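You operate a simulated robot arm through the tools that you are given. There is no shell and no other tool. Be economical: measure what you need, move in short steps, check, and stop when the job is done.

You run a simulated two-armed robot. Do the job below in one go: nothing can be reset, and whatever is moved stays where it is left.

JOB
Put the parts tray on the top of the winding bench away on the lower shelf of the stores rack. Fetch the tape roll from the top of the winding bench and set it on top of the purple cover. Take the wide tag and put it on the cream divider. Put the blue sleeve from the bottom shelf of the tall rack in the white tray and the green sleeve on top of the steel weight. Put one of the cups from the upper shelf of the tall rack on the lower shelf of the tall rack. Pull the wide drawer open. Do these in any order.

It is judged by the outcome, as a careful person would: the job done as asked, and still so three seconds after it is handed in. It fails if anything else is knocked over, pushed out of place, dropped, spilled or broken. A push-on lid holds only when it is set on centred and level and pressed home; a screw cap is set on level and turned clockwise until tight.

ROBOT AND FRAMES
Two 7-joint arms with fingered hands on one trunk, on a base that drives. Base frame: it is fixed to the floor where the robot stands at the start and does not move with it; the origin is under the middle of the robot, x ahead of it, y to its left, z up; the surface under the hand at the start is at about z = 780. Lengths are in mm, angles in degrees, forces in N, time in s.
The left shoulder is at the start at [70, 142, 1089], the right one opposite. With the tool pointing down near the work surface each hand reaches from about 420 to 800 mm from the robot's upright axis, wherever it stands, measured 20 degrees to its own side. Places, roughly: cream divider [-1500, -1750, 750]; cup [-1500, -2250, 1250]; cup (6x6x5 cm) [-1300, -2100, 1200]; lower shelf of the stores rack [7400, -4100, 600]; lower shelf of the tall rack [-1500, -2200, 800]; parts tray [500, 0, 750]; purple cover (25x25x4 cm) [900, -3300, 200]; sleeve [-1500, -2250, 500]; steel weight [-1500, -1750, 500]; tape roll (6x6x3 cm) [1000, 200, 800]; white tray (20x12x4 cm) [-1400, -2800, 400]; wide drawer [900, -2700, 700]; wide tag [-1500, -2250, 750]. Payload 3.6 kg a hand.
The TCP of each hand is the grasp point between the finger pads, 25 mm short of the fingertips. In the tool frame z runs along the fingers and y along their closing line. The gripper opens to 88 mm. The gripper's body begins 29 mm behind the TCP. The gripper is a hand of 5 fingers: y runs from the thumb to the fingers, the wrist lies at [-13, -97, -162] in the tool frame, and closing takes about 1.5 s.
Orientation is that of the tool frame in the base frame, as a unit quaternion [x, y, z, w]. With the fingers straight down and the wrist toward the robot, the tool's x, y and z point along [0, 1, 0], [1, 0, 0] and [0, 0, -1] of the base frame.

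CONTROLS
- The arms move only by the tool servo_tool. It takes "left_series", "right_series" or both (then of equal length, played together; a hand with none holds still); each is a list of rows, each an object of numbers (a shift or turn left out is 0, a gripper value left out holds the last): "rx", "ry", "rz": the turn, a rotation vector about the tool's x, y, z in degrees; "dx", "dy", "dz": the shift along the tool's x, y, z in mm; "claw": the finger opening in mm, from 0 to 88. In form: [{"rx": .., "ry": .., "rz": .., "dx": .., "dy": .., "dz": .., "claw": ..}, ...]. A call has 1 to 10 rows; each row shifts and turns the commanded pose from where the row before left it, along the tool's axes as they then stand. Each row takes 0.2 s and may step no farther than 50 mm and 8.6 degrees from the row before; otherwise, or with a gripper value out of range, the whole call is refused. A pose out of reach is approached as far as the arm can. The call stops where the force on the tool passes 40 N (or 10 N more than at its start, if that is more) or the arm is blocked; 0.2 s more then pass. Each finger travels about 72 mm/s and halts on what it meets, pressing with about 23 N; the grip force reading is that of the motor and also rises with nothing between the fingers. The clock runs only during rows and for 0.2 s after the last one: add rows that do not move to give the fingers time. It gives the time, the measured TCP pose, the force on the tool (base axes), the opening and the grip force at its end, in the units of the frame above (readings bear some noise), with the torque about the TCP (base axes, N m) and any sound that the robot's microphone picked up.
- Cameras (640 x 400 px; columns grow to the right, rows downward): "scene" is now at [150.5, 12.1, 1301.5]; the picture's right is [0.13, -0.99, 0.00], its down [-0.69, -0.09, -0.71] and it looks along [0.71, 0.10, -0.70] (base axes); focal length 268 px, centre (320, 200). "left" rides on the left gripper at [-59, -79, -105] in its tool frame; the picture's right is [-0.73, -0.32, 0.61], its down [0.62, -0.68, 0.38] and it looks along [0.29, 0.66, 0.70] (tool axes); focal length 234 px, centre (320, 200). "right" rides on the right gripper at [59, -79, -105] in its tool frame; the picture's right is [-0.73, 0.32, -0.61], its down [-0.62, -0.68, 0.38] and it looks along [-0.29, 0.66, 0.70] (tool axes); focal length 234 px, centre (320, 200). There is no depth. A picture from a camera that has moved, and an enlarged one, comes with that camera's place and axes in the base frame and with its lens. The place of the scene camera against the robot may be out by one fixed shift of up to 25 mm in any direction.
- snapshot(camera): a new picture of that camera. No time passes.
- move_column(by): slides the trunk up (or, below 0, down) by that many mm; the arms and the scene camera ride with it, the base frame stays. It gives what a move gives, with no picture.
- base_move(legs): drives the robot by 1 to 6 legs, each [ahead, left, turn to the left] in mm, mm and degrees, along the robot's own axes; the way and the turn of a leg run together, so that a leg with both is an arc; at most 1500 mm and 180 degrees a leg. The arms and the cameras ride along, it lands a little off, and it stops where it bumps. It gives what a move gives.
- preshape(shape, hand): the hand has 5 fingers and takes this shape, open, in about a second: jaw (thumb against the fingers, like two jaws); tri (thumb and two fingers); tip (a fingertip pinch); poke (one finger out to press); point (the index stretched); flat (the hand flat); cup (the hand cupped); fist (a fist). The gripper value then closes the fingers along that shape, each until it touches; the sizes above hold for jaw. It gives what a move gives, with no picture.
- head_to(pan, tilt): turns the head with the scene camera to pan (to the left, within 86 degrees either way) and tilt (down, from -29 to 69), counted from straight ahead of the robot. It gives what a move gives.
- zoom(camera, box): a new picture of the part [left, top, right, bottom] of that camera's present view, enlarged. No time passes.
- hand_in(): hands the job in; it is judged then, once.

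Work in short steps. Places have to be worked out from the pictures, the camera data and where the tool is seen: move nearer, look again, correct. Check each grasp and each placing, and mend what went wrong. You have 196 turns and 192 pictures in all, those below and enlarged ones among them. Open the grippers and draw the arms clear of the work before you hand the job in, unless the task says otherwise; then end with one line.

The tools are called after ">>>" as a command line: name --argument value ..., lists and objects as JSON in quotes. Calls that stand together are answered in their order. servo_tool: Moves the arms, as the interface text tells. Its arguments: {"type":"object","properties":{"left_series":{"type":"array"},"right_series":{"type":"array"}},"required":[]} The other tools are called the same way: move_column (by) slides the trunk up or down; preshape (shape, hand) gives the hand a shape; base_move (legs) drives the base; head_to (pan, tilt) turns the head that bears the scene camera; snapshot (camera) takes a picture; zoom (camera, box) takes an enlarged picture of a part of a camera's view; hand_in () hands the job in.

At the start:

```text
time: 0.0
left_tool_pos: [437.1, 296.7, 1058.2]
left_tcp_rot: [0.707, 0.707, 0.001, 0.0]
left_contact_force: [-0.7, -0.3, 1.1]
left_moment: [0.0, -0.01, -0.02]
left_opening: 87.6
left_finger_force: 0.0
left_shape: jaw
right_tool_pos: [539.8, -175.7, 1075.0]
right_tcp_rot: [0.708, 0.706, 0.0, 0.0]
right_contact_force: [0.5, 0.4, -0.2]
right_moment: [-0.02, -0.01, 0.0]
right_opening: 87.8
right_finger_force: 0.1
right_shape: jaw
trunk travel left (down, up): [-625.0, 315.0]
robot x, y, heading: [-0.6, -0.3, -0.1]
head pan, tilt: [7.8, 44.4]
```

scene: 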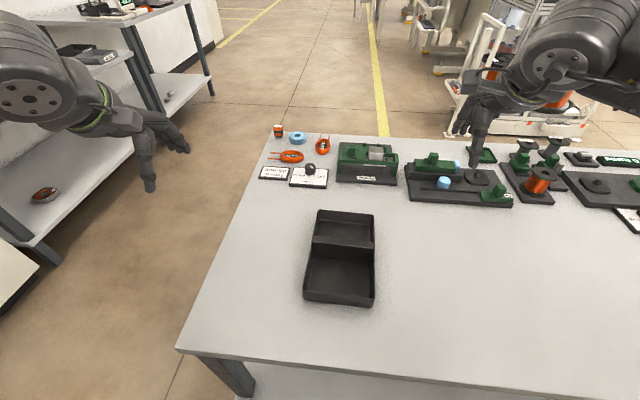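
right: 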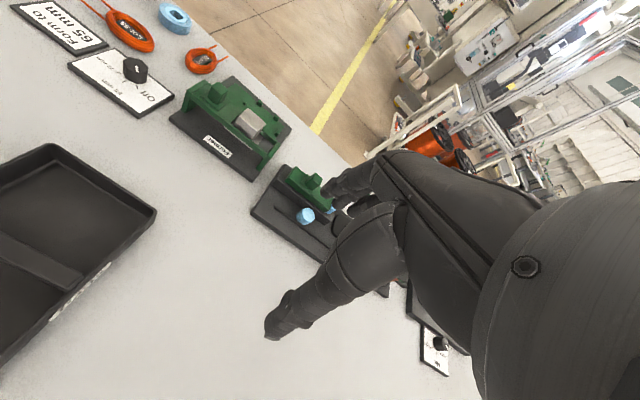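
left: 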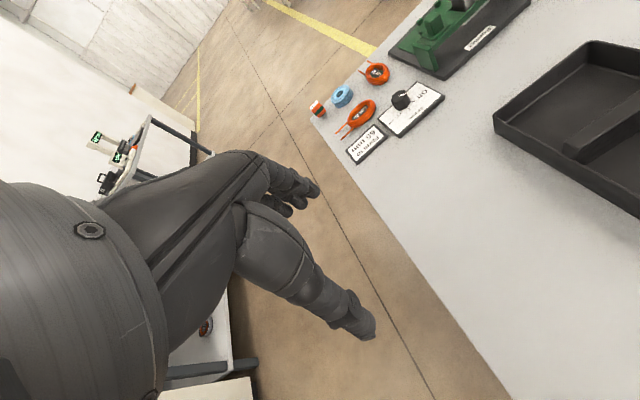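

The tray sits near [490, 10] with a cross divider, and the blue tape roll near [960, 200]. I look around first to learn the layout.

>>> head_to --pan -40 --tilt 15

>>> snapshot --camera "scene"

>>> head_to --pan -86 --tilt 25

>>> snapshot --camera "scene"

>>> head_to --pan 0 --tilt 55

>>> zoom --camera "scene" --box '[220, 60, 420, 260]'

```text
time: 1.2
left_tool_pos: [437.2, 296.6, 1058.7]
left_tcp_rot: [0.707, 0.707, 0.0, 0.0]
left_contact_force: [1.0, 0.0, 0.3]
left_moment: [-0.02, 0.0, 0.02]
left_opening: 87.7
left_finger_force: 0.1
left_shape: jaw
right_tool_pos: [540.5, -174.6, 1073.4]
right_tcp_rot: [0.707, 0.707, 0.0, 0.0]
right_contact_force: [1.2, -0.5, -0.7]
right_moment: [0.0, -0.01, -0.01]
right_opening: 87.7
right_finger_force: 0.0
right_shape: jaw
trunk travel left (down, up): [-625.0, 315.0]
robot x, y, heading: [0.7, 3.3, -0.1]
head pan, tilt: [-40.0, 15.0]
```

```text
188 pictures are left
camera scene: at [141.1, -58.9, 1347.4], right [-0.64, -0.77, 0.0], down [-0.2, 0.17, -0.97], along [0.74, -0.62, -0.26], focal length 268 px, centre (320, 200)
```

scene: 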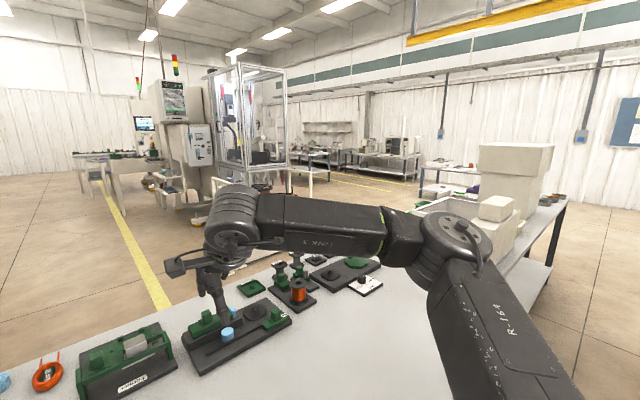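

```text
time: 2.3
left_tool_pos: [437.4, 296.5, 1059.8]
left_tcp_rot: [0.707, 0.707, 0.001, 0.0]
left_contact_force: [0.7, 0.3, -0.1]
left_moment: [0.01, -0.01, -0.01]
left_opening: 87.5
left_finger_force: 0.1
left_shape: jaw
right_tool_pos: [539.2, -175.4, 1074.2]
right_tcp_rot: [0.708, 0.706, 0.0, 0.0]
right_contact_force: [-0.6, 0.8, -0.5]
right_moment: [-0.01, -0.06, -0.03]
right_opening: 87.6
right_finger_force: 0.3
right_shape: jaw
trunk travel left (down, up): [-625.0, 315.0]
robot x, y, heading: [1.9, -0.7, -0.1]
head pan, tilt: [-85.9, 25.0]
```

```text
187 pictures are left
camera scene: at [76.1, -90.9, 1331.3], right [-1.0, -0.07, 0.0], down [-0.03, 0.42, -0.91], along [0.06, -0.9, -0.42], focal length 268 px, centre (320, 200)
```

scene: 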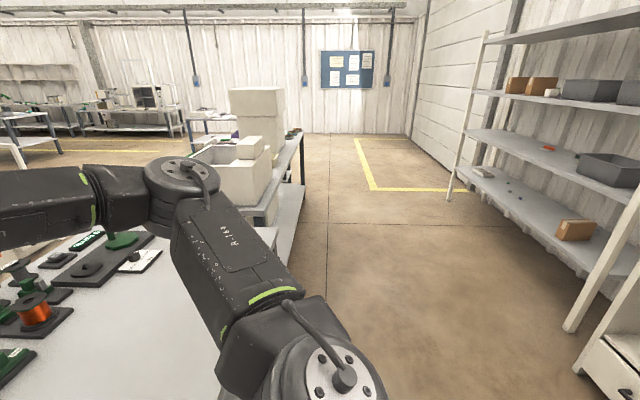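

```text
time: 3.9
left_tool_pos: [437.4, 296.1, 1059.0]
left_tcp_rot: [0.707, 0.707, 0.001, 0.0]
left_contact_force: [0.3, -0.1, -0.3]
left_moment: [-0.03, 0.01, 0.0]
left_opening: 87.7
left_finger_force: 0.1
left_shape: jaw
right_tool_pos: [538.9, -174.9, 1075.1]
right_tcp_rot: [0.708, 0.707, 0.0, 0.0]
right_contact_force: [0.1, -0.5, 0.2]
right_moment: [-0.02, 0.01, -0.01]
right_opening: 87.7
right_finger_force: 0.1
right_shape: jaw
trunk travel left (down, up): [-625.0, 315.0]
robot x, y, heading: [-1.9, 3.9, 0.2]
head pan, tilt: [0.0, 55.0]
```

```text
2.00 times, centred on (320, 160) of scene
camera zoom: at [141.6, 1.0, 1287.3], right [0.0, -1.0, 0.0], down [-0.82, 0.0, -0.57], along [0.57, 0.0, -0.82], focal length 536 px, centre (320, 280)
```

zoom: 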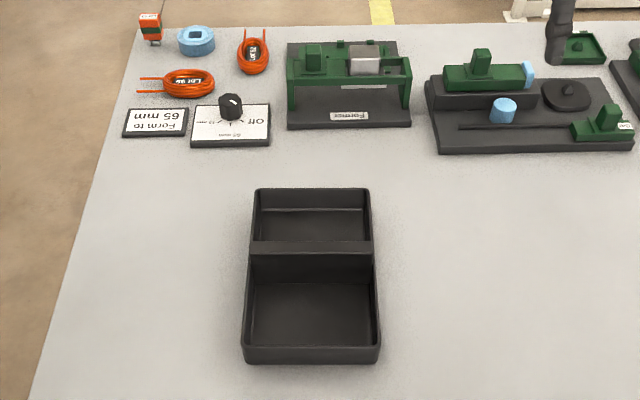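

The tall rack is behind-right, the tray's divider is about at x=513, y=10 with top at z≈815. I bring the right hand above the divider and look.

>>> servo_tool --right_series '[{"dx": 37, "dy": -5, "dz": 30}, {"dx": 37, "dy": -5, "dz": 30}, {"dx": 37, "dy": -5, "dz": 30}, {"dx": 37, "dy": -5, "dz": 30}, {"dx": 37, "dy": -5, "dz": 30}, {"dx": 0}]'

>>> snapshot --camera "scene"

>>> snapshot --camera "right"

```text
time: 5.3
left_tool_pos: [436.9, 295.4, 1058.8]
left_tcp_rot: [0.707, 0.707, 0.001, 0.0]
left_contact_force: [0.3, 0.9, 0.0]
left_moment: [0.0, 0.0, 0.0]
left_opening: 87.5
left_finger_force: 0.1
left_shape: jaw
right_tool_pos: [515.4, 11.8, 924.3]
right_tcp_rot: [0.708, 0.706, 0.0, 0.0]
right_contact_force: [-0.2, -0.7, -0.1]
right_moment: [0.01, -0.03, -0.01]
right_opening: 87.6
right_finger_force: 0.2
right_shape: jaw
trunk travel left (down, up): [-625.0, 315.0]
robot x, y, heading: [0.4, -2.7, -0.3]
head pan, tilt: [0.0, 55.0]
```

```text
185 pictures are left
camera scene: at [141.2, 0.2, 1287.3], right [0.0, -1.0, 0.0], down [-0.82, 0.0, -0.57], along [0.57, 0.0, -0.82], focal length 268 px, centre (320, 200)
```

scene: 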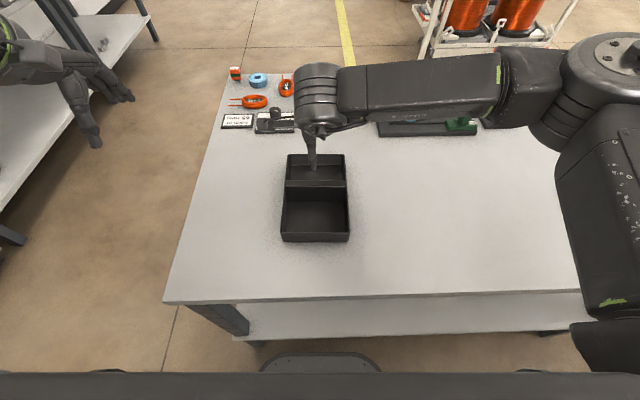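

```text
184 pictures are left
camera right: at [437.7, 71.1, 1030.1], right [0.32, -0.73, 0.61], down [-0.68, -0.62, -0.38], along [0.66, -0.29, -0.7], focal length 234 px, centre (320, 200)
```

right: 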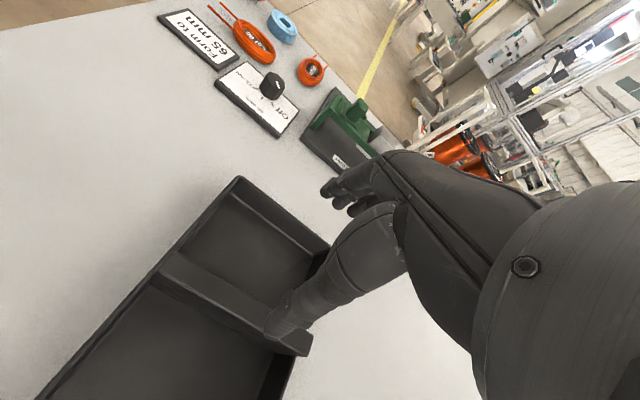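

I zoom in the hand view to locate the divider exactly.

>>> zoom --camera "right" --box '[100, 160, 400, 400]'

>>> zoom --camera "scene" --box '[250, 110, 390, 250]'

```text
1.67 times, centred on (250, 280) of right
camera zoom: at [437.7, 71.1, 1030.1], right [0.32, -0.73, 0.61], down [-0.68, -0.62, -0.38], along [0.66, -0.29, -0.7], focal length 390 px, centre (437, 67)
```

zoom: 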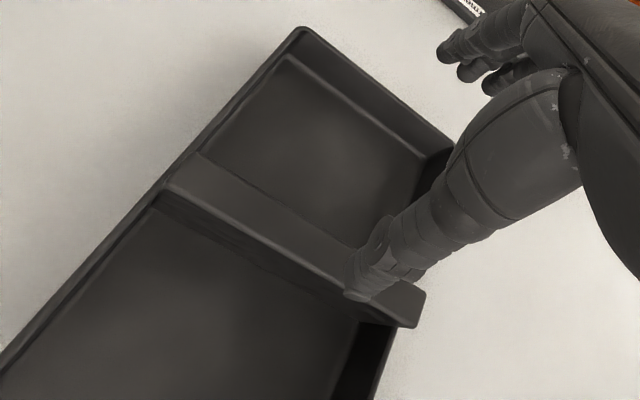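

```text
2.86 times, centred on (320, 180) of scene
camera zoom: at [141.2, 0.2, 1287.3], right [0.0, -1.0, 0.0], down [-0.82, 0.0, -0.57], along [0.57, 0.0, -0.82], focal length 766 px, centre (320, 257)
```

zoom: 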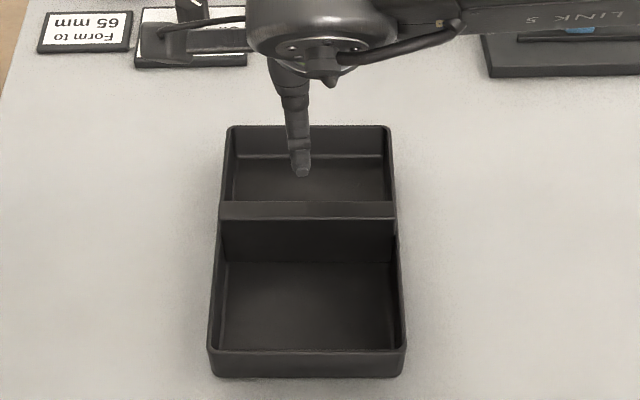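

Hand camera puts the divider around x≈487, scene camera ≈506; I shift to x≈493 and descend part way to compare again.

>>> servo_tool --right_series '[{"dy": -22, "dz": 20}, {"dz": 35}, {"dx": 0}]'

>>> zoom --camera "right" --box '[100, 160, 400, 400]'

>>> zoom --camera "scene" --box '[250, 110, 390, 250]'

```text
time: 6.1
left_tool_pos: [436.8, 296.7, 1060.0]
left_tcp_rot: [0.707, 0.707, 0.0, 0.0]
left_contact_force: [-0.7, 1.0, 0.2]
left_moment: [0.02, -0.01, -0.02]
left_opening: 87.8
left_finger_force: 0.0
left_shape: jaw
right_tool_pos: [493.1, 11.8, 869.6]
right_tcp_rot: [0.707, 0.707, 0.001, 0.001]
right_contact_force: [0.0, -1.4, 0.4]
right_moment: [0.02, 0.0, 0.02]
right_opening: 87.6
right_finger_force: 0.1
right_shape: jaw
trunk travel left (down, up): [-625.0, 315.0]
robot x, y, heading: [0.4, -2.1, 0.1]
head pan, tilt: [0.0, 55.0]
```

```text
1.67 times, centred on (250, 280) of right
camera zoom: at [414.7, 71.2, 976.3], right [0.32, -0.73, 0.61], down [-0.68, -0.62, -0.38], along [0.66, -0.29, -0.7], focal length 390 px, centre (437, 67)
```

zoom: 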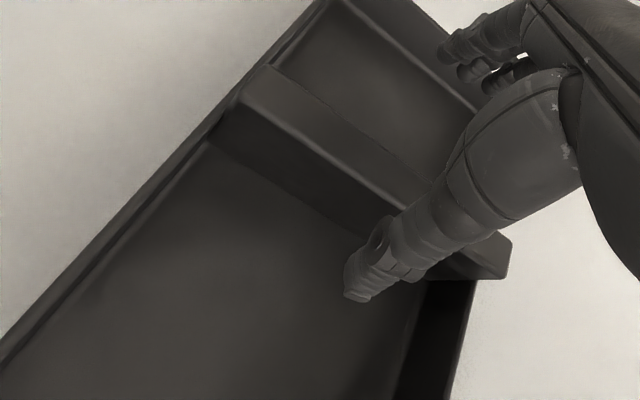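

```text
2.86 times, centred on (320, 180) of scene
camera zoom: at [141.2, 1.3, 1287.3], right [0.0, -1.0, 0.0], down [-0.82, 0.0, -0.57], along [0.57, 0.0, -0.82], focal length 766 px, centre (320, 257)
```

zoom: 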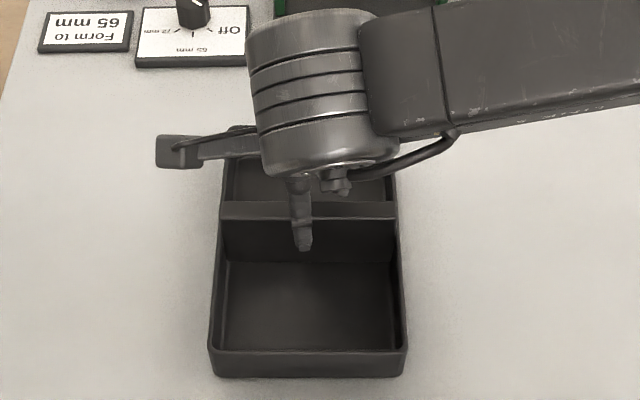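

Triangulating the two views: divider top at z≈843, x≈472–492. I centre on x≈485 and descend with the divider between thumb and fingers, then close.

>>> servo_tool --right_series '[{"dy": -9}, {"dz": 20}, {"dz": 23}, {"dx": 0}]'

>>> zoom --camera "right" --box '[100, 100, 400, 400]'

>>> zoom --camera "scene" --box '[250, 110, 390, 250]'

```text
time: 7.1
left_tool_pos: [436.8, 295.3, 1060.0]
left_tcp_rot: [0.708, 0.706, 0.0, 0.0]
left_contact_force: [-0.4, -0.5, 0.0]
left_moment: [-0.01, -0.01, 0.01]
left_opening: 87.6
left_finger_force: 0.1
left_shape: jaw
right_tool_pos: [484.0, 11.4, 825.9]
right_tcp_rot: [0.707, 0.707, 0.0, 0.001]
right_contact_force: [-0.7, 0.4, 0.1]
right_moment: [0.0, 0.0, -0.01]
right_opening: 87.9
right_finger_force: 0.0
right_shape: jaw
trunk travel left (down, up): [-625.0, 315.0]
robot x, y, heading: [-0.1, -1.5, 0.1]
head pan, tilt: [0.0, 55.0]
```

```text
1.33 times, centred on (250, 250) of right
camera zoom: at [406.6, 70.2, 932.7], right [0.32, -0.73, 0.61], down [-0.68, -0.62, -0.38], along [0.66, -0.29, -0.7], focal length 312 px, centre (413, 133)
```

zoom: 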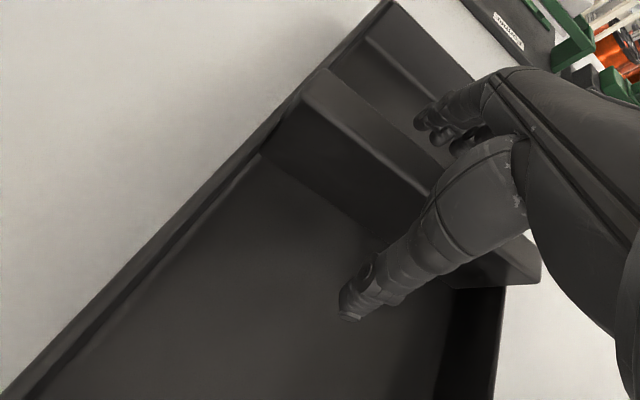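

```text
2.86 times, centred on (320, 180) of scene
camera zoom: at [141.3, 1.1, 1287.3], right [0.0, -1.0, 0.0], down [-0.82, 0.0, -0.57], along [0.57, 0.0, -0.82], focal length 766 px, centre (320, 257)
```

zoom: 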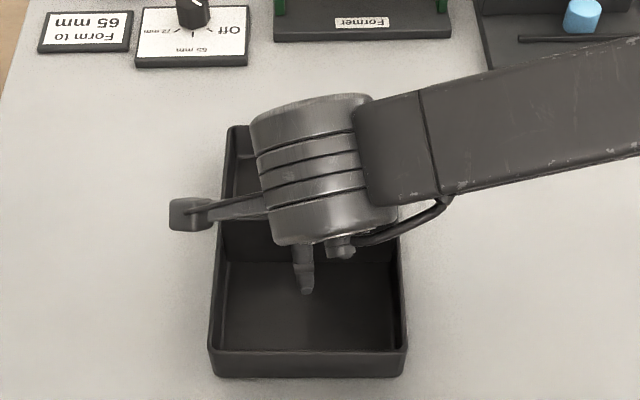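

The fingers are behind and the thumb ahead of the divider. I lower 6 mm and close.

>>> servo_tool --right_series '[{"dz": 6}, {"claw": 0}, {"dx": 0}, {"dx": 0}, {"dx": 0}, {"dx": 0}, {"dx": 0}, {"dx": 0}, {"dx": 0}]'

>>> servo_tool --right_series '[{"dz": -20}, {"dz": -30}, {"dx": 0}, {"dx": 0}]'

>>> snapshot --camera "scene"

>>> snapshot --camera "right"

```text
time: 9.1
left_tool_pos: [436.7, 295.8, 1059.7]
left_tcp_rot: [0.708, 0.707, 0.0, 0.001]
left_contact_force: [-0.1, 0.0, 0.4]
left_moment: [-0.01, 0.03, 0.02]
left_opening: 87.9
left_finger_force: 0.0
left_shape: jaw
right_tool_pos: [484.7, 10.5, 820.9]
right_tcp_rot: [0.708, 0.706, -0.001, -0.001]
right_contact_force: [-0.3, -0.4, -0.2]
right_moment: [0.01, 0.0, 0.02]
right_opening: 12.6
right_finger_force: 23.1
right_shape: jaw
trunk travel left (down, up): [-625.0, 315.0]
robot x, y, heading: [-0.2, -0.3, 0.2]
head pan, tilt: [0.0, 55.0]
```

```text
time: 10.1
left_tool_pos: [437.7, 295.4, 1059.5]
left_tcp_rot: [0.707, 0.707, 0.0, 0.0]
left_contact_force: [-0.8, 0.3, 0.1]
left_moment: [-0.01, 0.01, -0.03]
left_opening: 87.8
left_finger_force: 0.1
left_shape: jaw
right_tool_pos: [484.0, 10.8, 871.6]
right_tcp_rot: [0.708, 0.707, 0.0, 0.001]
right_contact_force: [-0.3, -0.4, -1.8]
right_moment: [0.01, 0.01, 0.01]
right_opening: 12.3
right_finger_force: 23.0
right_shape: jaw
trunk travel left (down, up): [-625.0, 315.0]
robot x, y, heading: [-0.9, 1.9, -0.1]
head pan, tilt: [0.0, 55.0]
```

```text
177 pictures are left
camera scene: at [141.7, 1.1, 1287.2], right [0.0, -1.0, 0.0], down [-0.82, 0.0, -0.57], along [0.57, 0.0, -0.82], focal length 268 px, centre (320, 200)
```

scene: 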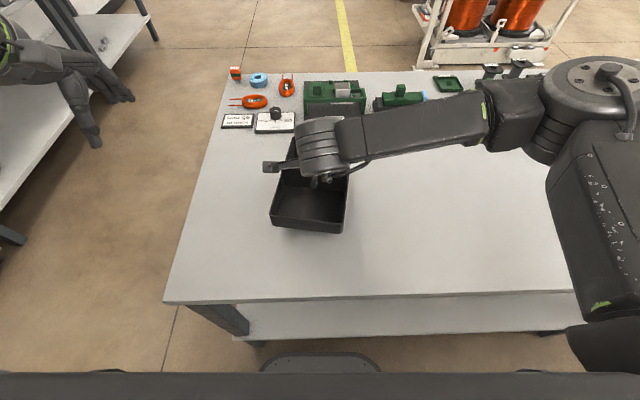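

```text
176 pictures are left
camera right: at [405.5, 69.8, 978.0], right [0.32, -0.73, 0.61], down [-0.68, -0.62, -0.38], along [0.66, -0.29, -0.7], focal length 234 px, centre (320, 200)
```

right: 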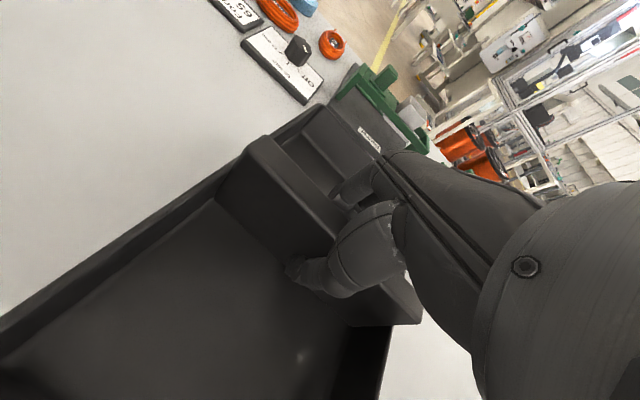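

The tray is held level. I raise it and then drive around the bench's left end to face the tape roll.

>>> servo_tool --right_series '[{"dz": -40, "dx": -20}, {"dz": -40, "dx": -20}, {"dz": -20, "dx": -25}, {"dx": 0}]'

>>> base_move --legs '[[-200, 0, 0], [0, 700, 0], [1000, 0, 0], [0, 0, -90]]'

>>> snapshot --camera "scene"

```text
time: 11.1
left_tool_pos: [437.3, 297.1, 1059.2]
left_tcp_rot: [0.707, 0.707, 0.0, 0.0]
left_contact_force: [0.4, 0.4, -0.7]
left_moment: [-0.03, 0.0, 0.01]
left_opening: 87.6
left_finger_force: 0.0
left_shape: jaw
right_tool_pos: [484.1, -54.4, 971.4]
right_tcp_rot: [0.707, 0.707, 0.0, 0.0]
right_contact_force: [-0.3, 0.9, -1.3]
right_moment: [-0.01, -0.02, 0.02]
right_opening: 12.4
right_finger_force: 22.8
right_shape: jaw
trunk travel left (down, up): [-625.0, 315.0]
robot x, y, heading: [-1.4, 2.6, 0.1]
head pan, tilt: [0.0, 55.0]
```

```text
time: 24.8
left_tool_pos: [1110.7, 303.0, 1058.4]
left_tcp_rot: [1.0, 0.013, 0.0, 0.0]
left_contact_force: [-0.4, 0.0, 0.2]
left_moment: [-0.01, -0.03, -0.03]
left_opening: 87.7
left_finger_force: 0.1
left_shape: jaw
right_tool_pos: [762.2, 246.6, 972.6]
right_tcp_rot: [1.0, 0.012, 0.0, 0.0]
right_contact_force: [0.4, -0.7, -1.3]
right_moment: [-0.02, 0.01, -0.02]
right_opening: 12.3
right_finger_force: 23.2
right_shape: jaw
trunk travel left (down, up): [-625.0, 315.0]
robot x, y, heading: [808.7, 735.1, -88.5]
head pan, tilt: [0.0, 55.0]
```

```text
175 pictures are left
camera scene: at [826.3, 610.9, 1287.2], right [-1.0, -0.03, 0.0], down [-0.02, 0.82, -0.57], along [0.01, -0.57, -0.82], focal length 268 px, centre (320, 200)
```

scene: 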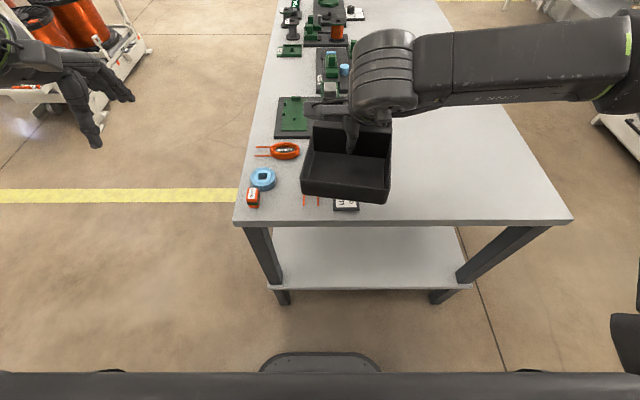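

The tape roll is about [969, 209], with a red/white item close on the thumb's side, so I'll approach yawed by 45°. First I move the left hand above it.

>>> servo_tool --left_series '[{"dx": -28, "dy": 19, "dz": 20}, {"dx": -28, "dy": 19, "dz": 20}, {"dx": -28, "dy": 19, "dz": 20}, {"dx": -28, "dy": 19, "dz": 20}, {"dx": -28, "dy": 19, "dz": 20}, {"dz": 20}, {"dx": 0}]'

>>> snapshot --camera "left"

>>> zoom --camera "scene" --box '[190, 90, 350, 250]'

```text
time: 26.4
left_tool_pos: [973.2, 203.1, 940.6]
left_tcp_rot: [1.0, 0.013, 0.0, 0.0]
left_contact_force: [0.0, 0.1, 0.2]
left_moment: [0.02, -0.01, -0.02]
left_opening: 87.7
left_finger_force: 0.1
left_shape: jaw
right_tool_pos: [762.0, 246.5, 971.4]
right_tcp_rot: [1.0, 0.012, 0.002, 0.0]
right_contact_force: [0.0, -0.2, -1.4]
right_moment: [-0.03, -0.02, 0.0]
right_opening: 12.4
right_finger_force: 22.9
right_shape: jaw
trunk travel left (down, up): [-625.0, 315.0]
robot x, y, heading: [804.0, 727.0, -88.6]
head pan, tilt: [0.0, 55.0]
```

```text
174 pictures are left
camera left: at [912.8, 280.2, 1046.6], right [-0.73, 0.3, -0.61], down [0.61, 0.7, -0.38], along [0.31, -0.65, -0.7], focal length 234 px, centre (320, 200)
```

left: 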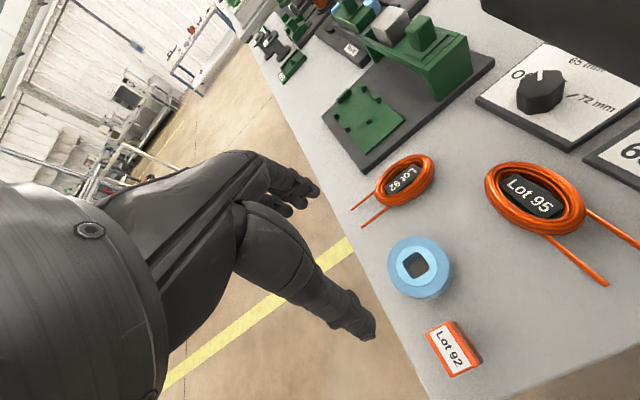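

```text
2.50 times, centred on (270, 170) of scene
camera zoom: at [825.7, 611.0, 1287.2], right [-1.0, -0.03, 0.0], down [-0.02, 0.82, -0.57], along [0.02, -0.57, -0.82], focal length 670 px, centre (445, 275)
```

zoom: 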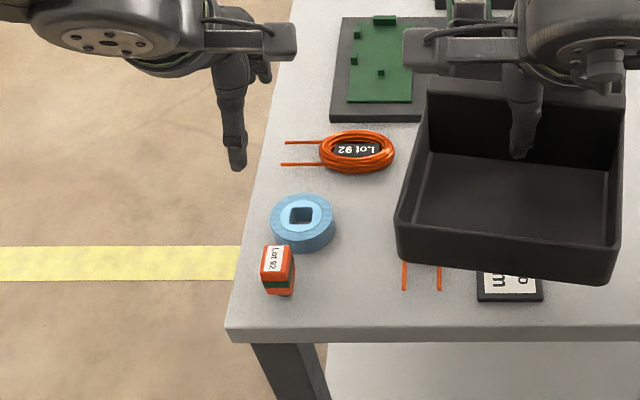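

From the left camera the tape is at ≈[952, 208]. I centre there and yaw -45° about the tool axis so the thumb misses the Lot 92 box.

>>> servo_tool --left_series '[{"dx": -22, "dy": -5}, {"rz": -7.5}, {"rz": -7.5}, {"rz": -7.5}, {"rz": -7.5}, {"rz": -7.5}, {"rz": -7.5}, {"dz": 40}, {"dx": 0}]'

>>> snapshot --camera "left"

>>> zoom --camera "scene" --box '[190, 90, 350, 250]'

```text
time: 28.4
left_tool_pos: [1003.5, 217.7, 896.2]
left_tcp_rot: [0.919, 0.395, -0.001, 0.0]
left_contact_force: [0.0, -0.5, -0.7]
left_moment: [-0.01, 0.0, -0.02]
left_opening: 87.8
left_finger_force: 0.0
left_shape: jaw
left hand out of reach, approached as far as the arm can: row 5, 6, 7
right_tool_pos: [761.8, 247.2, 972.0]
right_tcp_rot: [1.0, 0.012, 0.001, 0.0]
right_contact_force: [0.4, -0.4, -1.3]
right_moment: [0.0, 0.0, -0.03]
right_opening: 12.2
right_finger_force: 22.8
right_shape: jaw
trunk travel left (down, up): [-625.0, 315.0]
robot x, y, heading: [803.8, 732.0, -88.3]
head pan, tilt: [0.0, 55.0]
```

```text
172 pictures are left
camera left: at [906.3, 229.1, 1002.4], right [-0.73, -0.31, -0.61], down [-0.07, 0.92, -0.38], along [0.68, -0.24, -0.7], focal length 234 px, centre (320, 200)
```

left: 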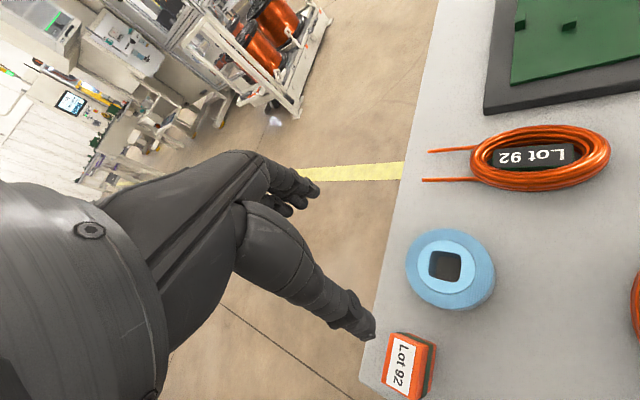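

```text
2.50 times, centred on (270, 170) of scene
camera zoom: at [826.0, 611.7, 1287.3], right [-1.0, -0.03, 0.0], down [-0.02, 0.82, -0.57], along [0.01, -0.57, -0.82], focal length 670 px, centre (445, 275)
```

zoom: 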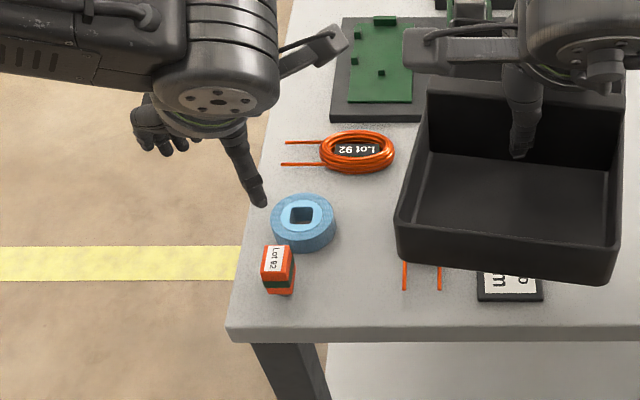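

The yaw ran into the arm's inner limit, so the robot should stand farther to its right. I shift the base 150 mm right.

>>> base_move --legs '[[0, -150, 0]]'

>>> snapshot --camera "left"

```text
time: 29.8
left_tool_pos: [852.7, 214.0, 896.5]
left_tcp_rot: [0.919, 0.395, 0.0, -0.001]
left_contact_force: [0.5, 0.6, -0.7]
left_moment: [0.02, 0.02, 0.0]
left_opening: 88.0
left_finger_force: 0.1
left_shape: jaw
right_tool_pos: [610.1, 242.9, 971.0]
right_tcp_rot: [1.0, 0.012, 0.0, -0.001]
right_contact_force: [-0.9, 0.4, -2.4]
right_moment: [0.01, 0.03, -0.02]
right_opening: 12.0
right_finger_force: 23.4
right_shape: jaw
trunk travel left (down, up): [-625.0, 315.0]
robot x, y, heading: [653.0, 727.9, -88.6]
head pan, tilt: [0.0, 55.0]
```

```text
170 pictures are left
camera left: at [754.6, 224.5, 1002.1], right [-0.73, -0.3, -0.61], down [-0.06, 0.92, -0.38], along [0.68, -0.24, -0.7], focal length 234 px, centre (320, 200)
```

left: 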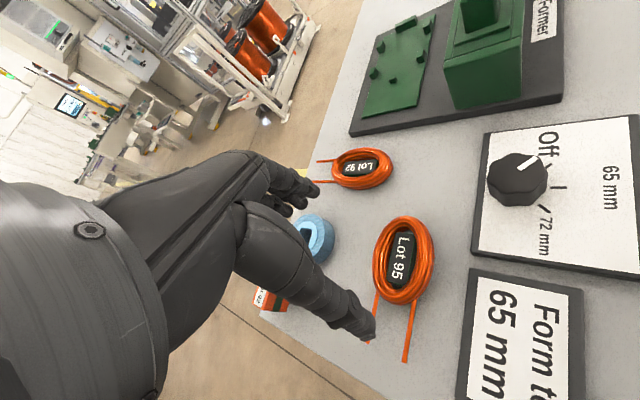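

Tape confirmed at [952, 206]. I move the left hand over it.

>>> servo_tool --left_series '[{"dx": 31.5, "dy": 38.3}, {"dx": 31.5, "dy": 38.3}, {"dz": 25}, {"dx": 0}]'

>>> snapshot --camera "left"

>>> snapshot --camera "scene"

```text
time: 30.8
left_tool_pos: [952.2, 206.5, 871.0]
left_tcp_rot: [0.919, 0.395, -0.001, -0.001]
left_contact_force: [-0.1, -0.7, 0.3]
left_moment: [0.0, 0.0, -0.03]
left_opening: 87.8
left_finger_force: 0.1
left_shape: jaw
right_tool_pos: [610.2, 244.0, 970.8]
right_tcp_rot: [1.0, 0.011, 0.0, 0.0]
right_contact_force: [0.2, 0.2, -2.8]
right_moment: [0.0, 0.05, 0.0]
right_opening: 12.5
right_finger_force: 23.2
right_shape: jaw
trunk travel left (down, up): [-625.0, 315.0]
robot x, y, heading: [653.4, 729.7, -88.7]
head pan, tilt: [0.0, 55.0]
```

```text
169 pictures are left
camera left: at [855.2, 217.5, 977.4], right [-0.74, -0.3, -0.61], down [-0.07, 0.92, -0.38], along [0.67, -0.24, -0.7], focal length 234 px, centre (320, 200)
```

left: 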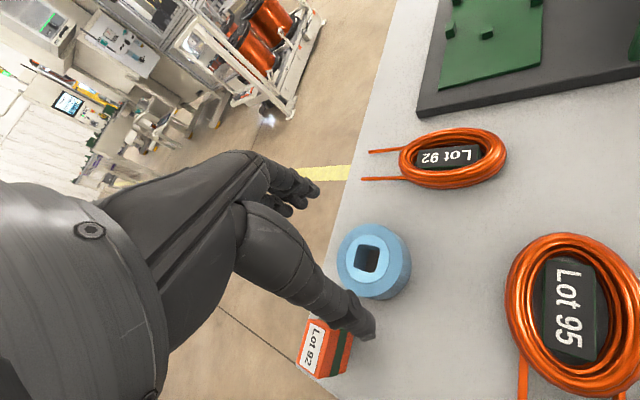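

```text
168 pictures are left
camera scene: at [675.2, 607.7, 1287.3], right [-1.0, -0.03, 0.0], down [-0.02, 0.82, -0.57], along [0.01, -0.57, -0.82], focal length 268 px, centre (320, 200)
```

scene: 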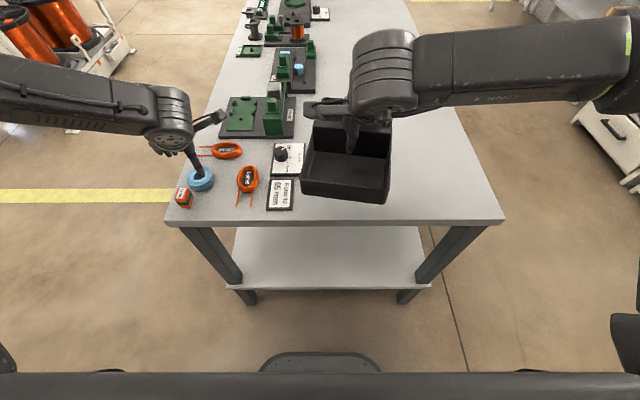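

Tape is between thumb and fingers, and the thumb clears the box. I descend to TCP z≈811 and close.

>>> servo_tool --left_series '[{"dz": 30}, {"dz": 20}, {"dz": 10}, {"dx": 0}]'

>>> snapshot --camera "left"

>>> zoom --camera "scene" --box '[140, 120, 260, 220]'

```text
time: 31.8
left_tool_pos: [950.5, 206.2, 811.9]
left_tcp_rot: [0.919, 0.395, -0.002, 0.0]
left_contact_force: [0.3, 0.3, -0.3]
left_moment: [-0.02, 0.0, -0.02]
left_opening: 88.0
left_finger_force: 0.1
left_shape: jaw
right_tool_pos: [610.2, 242.2, 970.1]
right_tcp_rot: [1.0, 0.012, -0.001, 0.0]
right_contact_force: [0.4, 0.2, -2.2]
right_moment: [-0.03, 0.02, 0.02]
right_opening: 12.1
right_finger_force: 23.0
right_shape: jaw
trunk travel left (down, up): [-625.0, 315.0]
robot x, y, heading: [650.5, 730.8, -88.7]
head pan, tilt: [0.0, 55.0]
```

```text
167 pictures are left
camera left: at [853.4, 216.8, 916.5], right [-0.73, -0.3, -0.61], down [-0.06, 0.92, -0.38], along [0.67, -0.24, -0.7], focal length 234 px, centre (320, 200)
```

left: 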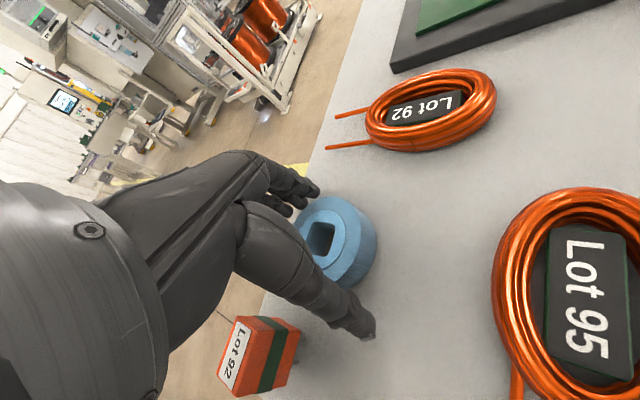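

```text
4.00 times, centred on (200, 170) of scene
camera zoom: at [674.6, 607.0, 1287.2], right [-1.0, -0.03, 0.0], down [-0.02, 0.82, -0.57], along [0.01, -0.57, -0.82], focal length 1072 px, centre (800, 320)
```

zoom: 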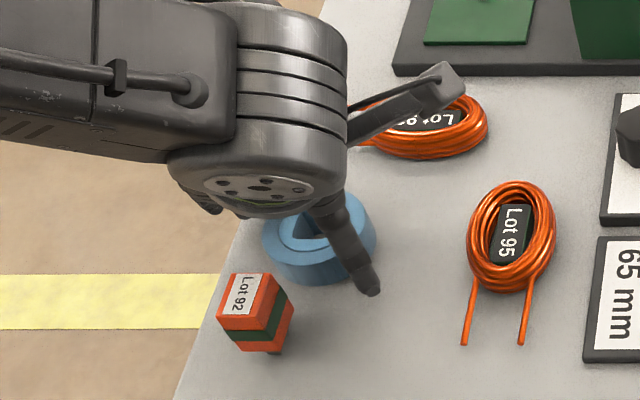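

Placed as wanted; closing on the tape and lifting.

>>> servo_tool --left_series '[{"dz": 2}, {"claw": 0}, {"dx": 0}, {"dx": 0}, {"dx": 0}, {"dx": 0}, {"dx": 0}, {"dx": 0}, {"dx": 0}]'

>>> servo_tool --left_series '[{"dz": -20}, {"dz": -30}, {"dz": -40}, {"dz": -40}, {"dx": 0}]'

>>> snapshot --camera "left"

```text
time: 33.8
left_tool_pos: [951.3, 204.8, 808.5]
left_tcp_rot: [0.919, 0.395, 0.0, -0.002]
left_contact_force: [0.3, -0.9, 0.7]
left_moment: [0.01, -0.01, -0.02]
left_opening: 52.5
left_finger_force: 22.8
left_shape: jaw
right_tool_pos: [608.9, 243.1, 969.8]
right_tcp_rot: [1.0, 0.013, -0.001, 0.0]
right_contact_force: [-0.2, -0.4, -2.9]
right_moment: [-0.02, -0.02, -0.04]
right_opening: 12.0
right_finger_force: 22.5
right_shape: jaw
trunk travel left (down, up): [-625.0, 315.0]
robot x, y, heading: [650.7, 728.8, -88.4]
head pan, tilt: [0.0, 55.0]
```

```text
time: 35.0
left_tool_pos: [953.6, 205.2, 936.5]
left_tcp_rot: [0.919, 0.395, -0.001, -0.001]
left_contact_force: [0.4, -0.6, -1.5]
left_moment: [0.0, 0.01, -0.05]
left_opening: 52.6
left_finger_force: 23.3
left_shape: jaw
right_tool_pos: [609.3, 241.8, 970.7]
right_tcp_rot: [1.0, 0.012, 0.0, -0.001]
right_contact_force: [0.0, -0.1, -2.6]
right_moment: [0.0, -0.04, 0.02]
right_opening: 12.5
right_finger_force: 23.1
right_shape: jaw
trunk travel left (down, up): [-625.0, 315.0]
robot x, y, heading: [647.8, 726.0, -88.3]
head pan, tilt: [0.0, 55.0]
```

```text
165 pictures are left
camera left: at [854.6, 217.0, 1043.4], right [-0.73, -0.3, -0.61], down [-0.06, 0.92, -0.38], along [0.68, -0.24, -0.7], focal length 234 px, centre (320, 200)
```

left: 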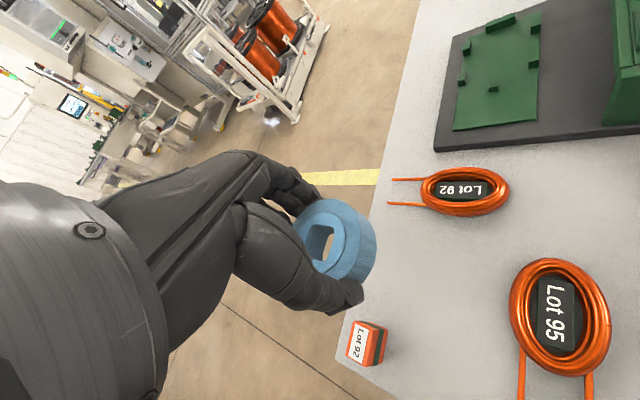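

Tape is held. I back off, turn, and drive along the aisle toward the far rack, then look.

>>> base_move --legs '[[-250, 0, 0], [0, 0, 88.4], [1500, 0, 0], [1000, 0, 0]]'

>>> head_to --pan -20 --tilt 10

>>> snapshot --camera "scene"

>>> head_to --pan -75 --tilt 15

>>> snapshot --camera "scene"

```text
time: 52.5
left_tool_pos: [3715.8, 1171.6, 938.0]
left_tcp_rot: [0.397, 0.918, -0.001, 0.0]
left_contact_force: [0.7, 0.2, 0.4]
left_moment: [0.02, 0.02, -0.01]
left_opening: 52.3
left_finger_force: 22.9
left_shape: jaw
right_tool_pos: [3657.7, 833.6, 971.2]
right_tcp_rot: [0.72, 0.694, 0.0, -0.001]
right_contact_force: [0.0, 1.2, -2.5]
right_moment: [0.02, -0.02, -0.03]
right_opening: 12.2
right_finger_force: 23.2
right_shape: jaw
trunk travel left (down, up): [-625.0, 315.0]
robot x, y, heading: [3170.3, 902.4, -2.1]
head pan, tilt: [0.0, 55.0]
```

```text
time: 53.6
left_tool_pos: [3713.6, 1173.0, 938.0]
left_tcp_rot: [0.398, 0.917, -0.001, 0.0]
left_contact_force: [-0.8, -0.6, -0.2]
left_moment: [-0.01, -0.01, -0.02]
left_opening: 52.8
left_finger_force: 23.0
left_shape: jaw
right_tool_pos: [3658.7, 832.9, 971.0]
right_tcp_rot: [0.719, 0.695, -0.002, 0.0]
right_contact_force: [0.6, 0.3, -2.4]
right_moment: [0.03, -0.02, 0.0]
right_opening: 12.3
right_finger_force: 23.3
right_shape: jaw
trunk travel left (down, up): [-625.0, 315.0]
robot x, y, heading: [3176.7, 907.3, -2.0]
head pan, tilt: [-20.0, 10.0]
```

```text
164 pictures are left
camera scene: at [3331.8, 868.8, 1355.5], right [-0.37, -0.93, 0.0], down [-0.16, 0.07, -0.98], along [0.91, -0.37, -0.17], focal length 268 px, centre (320, 200)
```

scene: 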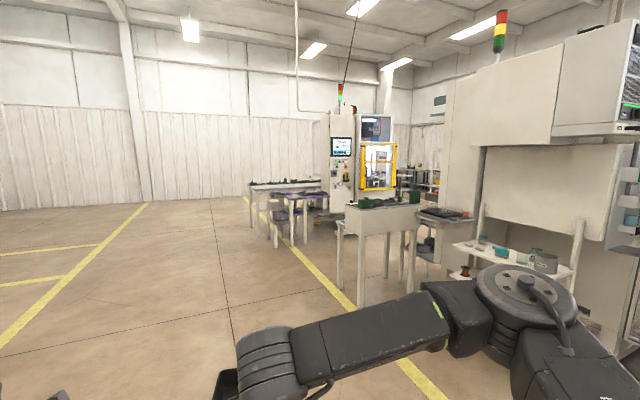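

```text
time: 54.8
left_tool_pos: [3715.1, 1173.5, 937.1]
left_tcp_rot: [0.398, 0.917, -0.001, 0.0]
left_contact_force: [0.2, -0.2, -0.4]
left_moment: [0.02, -0.01, -0.01]
left_opening: 52.4
left_finger_force: 22.9
left_shape: jaw
right_tool_pos: [3658.1, 832.4, 971.7]
right_tcp_rot: [0.719, 0.695, 0.0, -0.001]
right_contact_force: [0.2, -0.7, -1.5]
right_moment: [0.01, -0.01, -0.01]
right_opening: 12.2
right_finger_force: 23.4
right_shape: jaw
trunk travel left (down, up): [-625.0, 315.0]
robot x, y, heading: [3174.2, 902.4, -1.8]
head pan, tilt: [-75.0, 15.0]
```

```text
163 pictures are left
camera scene: at [3266.7, 812.5, 1347.5], right [-0.97, -0.23, 0.0], down [-0.06, 0.25, -0.97], along [0.22, -0.94, -0.26], focal length 268 px, centre (320, 200)
```

scene: 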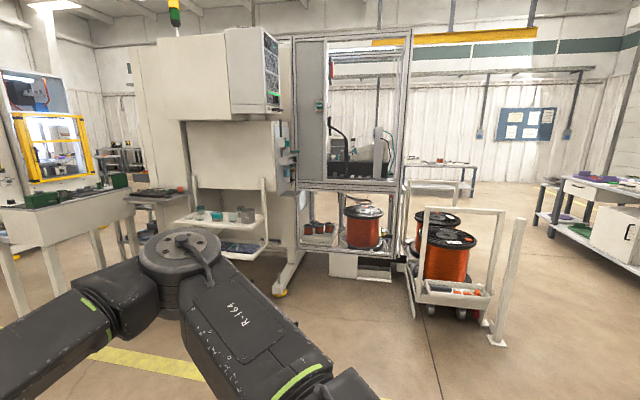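

The rack lies behind the machine line, so I go by the south: back to x≈1750, then toward -y between bench and spool cart, and look again.

>>> base_move --legs '[[-1420, 0, 0], [0, 0, -88], [1500, 0, 0], [1000, 0, 0]]'

>>> head_to --pan 45 --tilt 12

>>> snapshot --camera "scene"

>>> head_to --pan -30 --tilt 25

>>> snapshot --camera "scene"

```text
time: 77.5
left_tool_pos: [2103.4, -2079.0, 936.8]
left_tcp_rot: [0.919, 0.393, 0.0, -0.001]
left_contact_force: [-0.2, -0.4, -0.4]
left_moment: [0.04, 0.01, -0.03]
left_opening: 51.9
left_finger_force: 22.9
left_shape: jaw
right_tool_pos: [1762.0, -2041.0, 972.0]
right_tcp_rot: [1.0, 0.01, 0.0, -0.001]
right_contact_force: [0.0, -0.4, -1.6]
right_moment: [-0.04, -0.02, -0.01]
right_opening: 12.2
right_finger_force: 23.1
right_shape: jaw
trunk travel left (down, up): [-625.0, 315.0]
robot x, y, heading: [1804.4, -1556.8, -88.7]
head pan, tilt: [-75.0, 15.0]
```

```text
time: 79.5
left_tool_pos: [2103.0, -2079.1, 937.6]
left_tcp_rot: [0.919, 0.393, 0.001, 0.0]
left_contact_force: [-0.6, 0.1, -0.8]
left_moment: [-0.03, -0.02, 0.02]
left_opening: 51.8
left_finger_force: 22.8
left_shape: jaw
right_tool_pos: [1760.0, -2041.4, 971.5]
right_tcp_rot: [1.0, 0.01, 0.001, -0.001]
right_contact_force: [0.7, 0.8, -2.2]
right_moment: [0.02, -0.01, 0.01]
right_opening: 12.2
right_finger_force: 23.2
right_shape: jaw
trunk travel left (down, up): [-625.0, 315.0]
robot x, y, heading: [1803.7, -1554.8, -88.9]
head pan, tilt: [45.0, 12.0]
```

```text
162 pictures are left
camera scene: at [1892.7, -1670.1, 1352.3], right [-0.69, -0.72, 0.0], down [-0.15, 0.14, -0.98], along [0.71, -0.68, -0.21], focal length 268 px, centre (320, 200)
```

scene: 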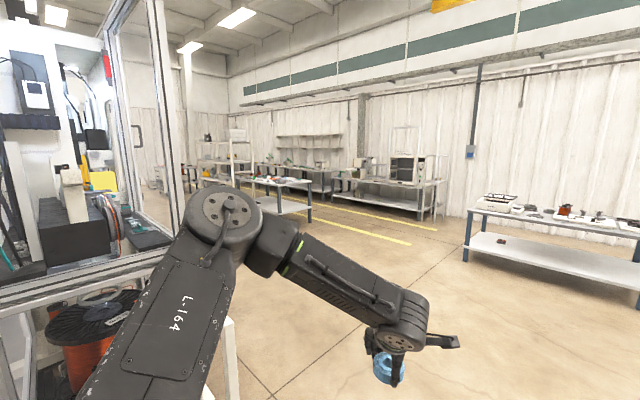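

```text
time: 80.9
left_tool_pos: [2103.4, -2079.2, 938.4]
left_tcp_rot: [0.92, 0.393, 0.0, -0.001]
left_contact_force: [-0.1, 0.0, -1.0]
left_moment: [-0.01, 0.02, -0.03]
left_opening: 51.8
left_finger_force: 23.2
left_shape: jaw
right_tool_pos: [1761.6, -2041.6, 970.4]
right_tcp_rot: [1.0, 0.011, 0.0, -0.001]
right_contact_force: [0.1, 0.1, -2.4]
right_moment: [0.0, 0.03, -0.01]
right_opening: 11.9
right_finger_force: 23.0
right_shape: jaw
trunk travel left (down, up): [-625.0, 315.0]
robot x, y, heading: [1804.5, -1554.9, -88.6]
head pan, tilt: [-30.0, 25.0]
```

```text
161 pictures are left
camera scene: at [1781.2, -1686.5, 1331.2], right [-0.88, 0.48, 0.0], down [0.2, 0.37, -0.91], along [-0.43, -0.8, -0.42], focal length 268 px, centre (320, 200)
```

scene: 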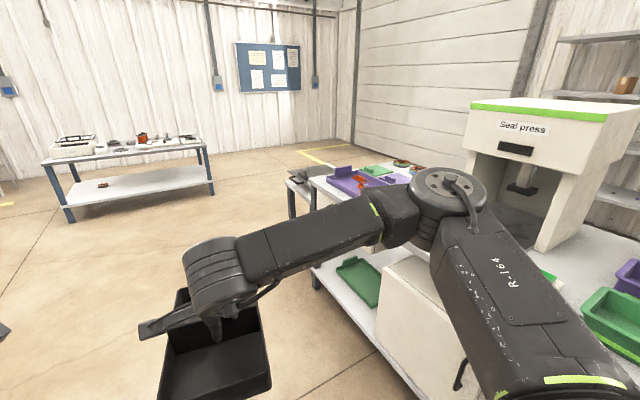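

The rack is in line of sight around bearing (5500,-2430). I drive to y≈-3000, turn to face +x and advance, then look.

>>> base_move --legs '[[1450, 0, 0], [0, 0, 80], [1500, 0, 0], [800, 0, 0]]'

>>> head_to --pan 0 --tilt 12

>>> snapshot --camera "scene"

```text
time: 102.4
left_tool_pos: [4707.9, -2989.8, 936.8]
left_tcp_rot: [0.429, 0.903, 0.0, 0.0]
left_contact_force: [0.2, 1.0, -0.7]
left_moment: [-0.04, 0.0, -0.02]
left_opening: 51.4
left_finger_force: 23.6
left_shape: jaw
right_tool_pos: [4628.4, -3323.3, 970.7]
right_tcp_rot: [0.743, 0.67, -0.001, -0.001]
right_contact_force: [0.1, -0.4, -2.3]
right_moment: [-0.01, 0.02, -0.01]
right_opening: 12.0
right_finger_force: 22.5
right_shape: jaw
trunk travel left (down, up): [-625.0, 315.0]
robot x, y, heading: [4153.7, -3221.2, -6.1]
head pan, tilt: [-30.0, 25.0]
```

```text
time: 103.3
left_tool_pos: [4708.9, -2988.8, 938.6]
left_tcp_rot: [0.43, 0.903, 0.0, 0.0]
left_contact_force: [0.6, 0.1, -0.9]
left_moment: [0.02, -0.04, -0.02]
left_opening: 51.8
left_finger_force: 22.9
left_shape: jaw
right_tool_pos: [4629.4, -3323.2, 970.2]
right_tcp_rot: [0.743, 0.67, -0.001, -0.001]
right_contact_force: [-0.1, 1.0, -2.2]
right_moment: [0.01, -0.04, 0.0]
right_opening: 12.0
right_finger_force: 22.8
right_shape: jaw
trunk travel left (down, up): [-625.0, 315.0]
robot x, y, heading: [4152.4, -3220.2, -5.8]
head pan, tilt: [0.0, 12.0]
```

```text
160 pictures are left
camera scene: at [4314.4, -3233.4, 1352.3], right [-0.1, -0.99, 0.0], down [-0.21, 0.02, -0.98], along [0.97, -0.1, -0.21], focal length 268 px, centre (320, 200)
```

scene: 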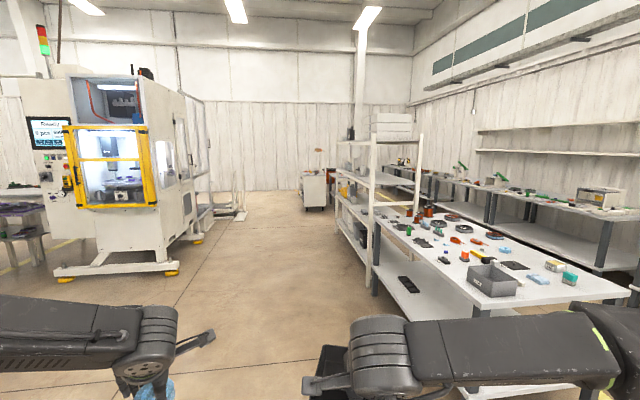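

The stores rack is ahead at right, opening toward +y. I zoom to see its shelves.

>>> zoom --camera "scene" --box '[290, 100, 450, 300]'

>>> base_move --legs '[[1500, 0, 6], [1500, 100, 0], [0, 0, -60]]'

>>> snapshot --camera "scene"

```text
2.00 times, centred on (370, 200) of scene
camera zoom: at [4314.4, -3233.4, 1352.3], right [-0.1, -0.99, 0.0], down [-0.21, 0.02, -0.98], along [0.97, -0.1, -0.21], focal length 536 px, centre (220, 200)
```

zoom: 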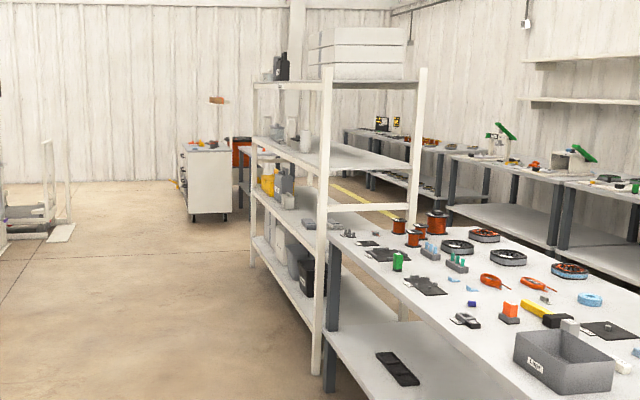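

```text
refused: leg 2 is longer than a leg can be; nothing moved
```

```text
158 pictures are left
camera scene: at [4314.4, -3233.4, 1352.3], right [-0.1, -0.99, 0.0], down [-0.21, 0.02, -0.98], along [0.97, -0.1, -0.21], focal length 268 px, centre (320, 200)
```

scene: 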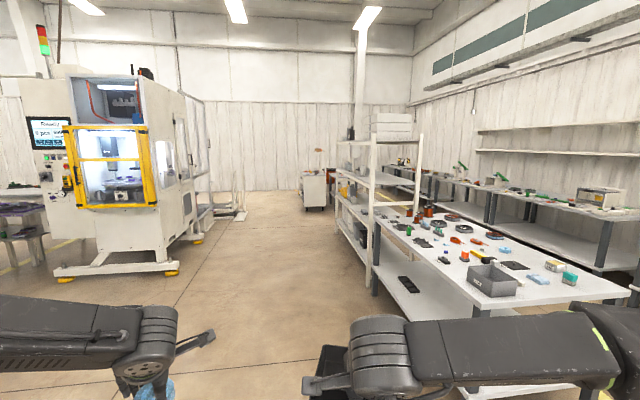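

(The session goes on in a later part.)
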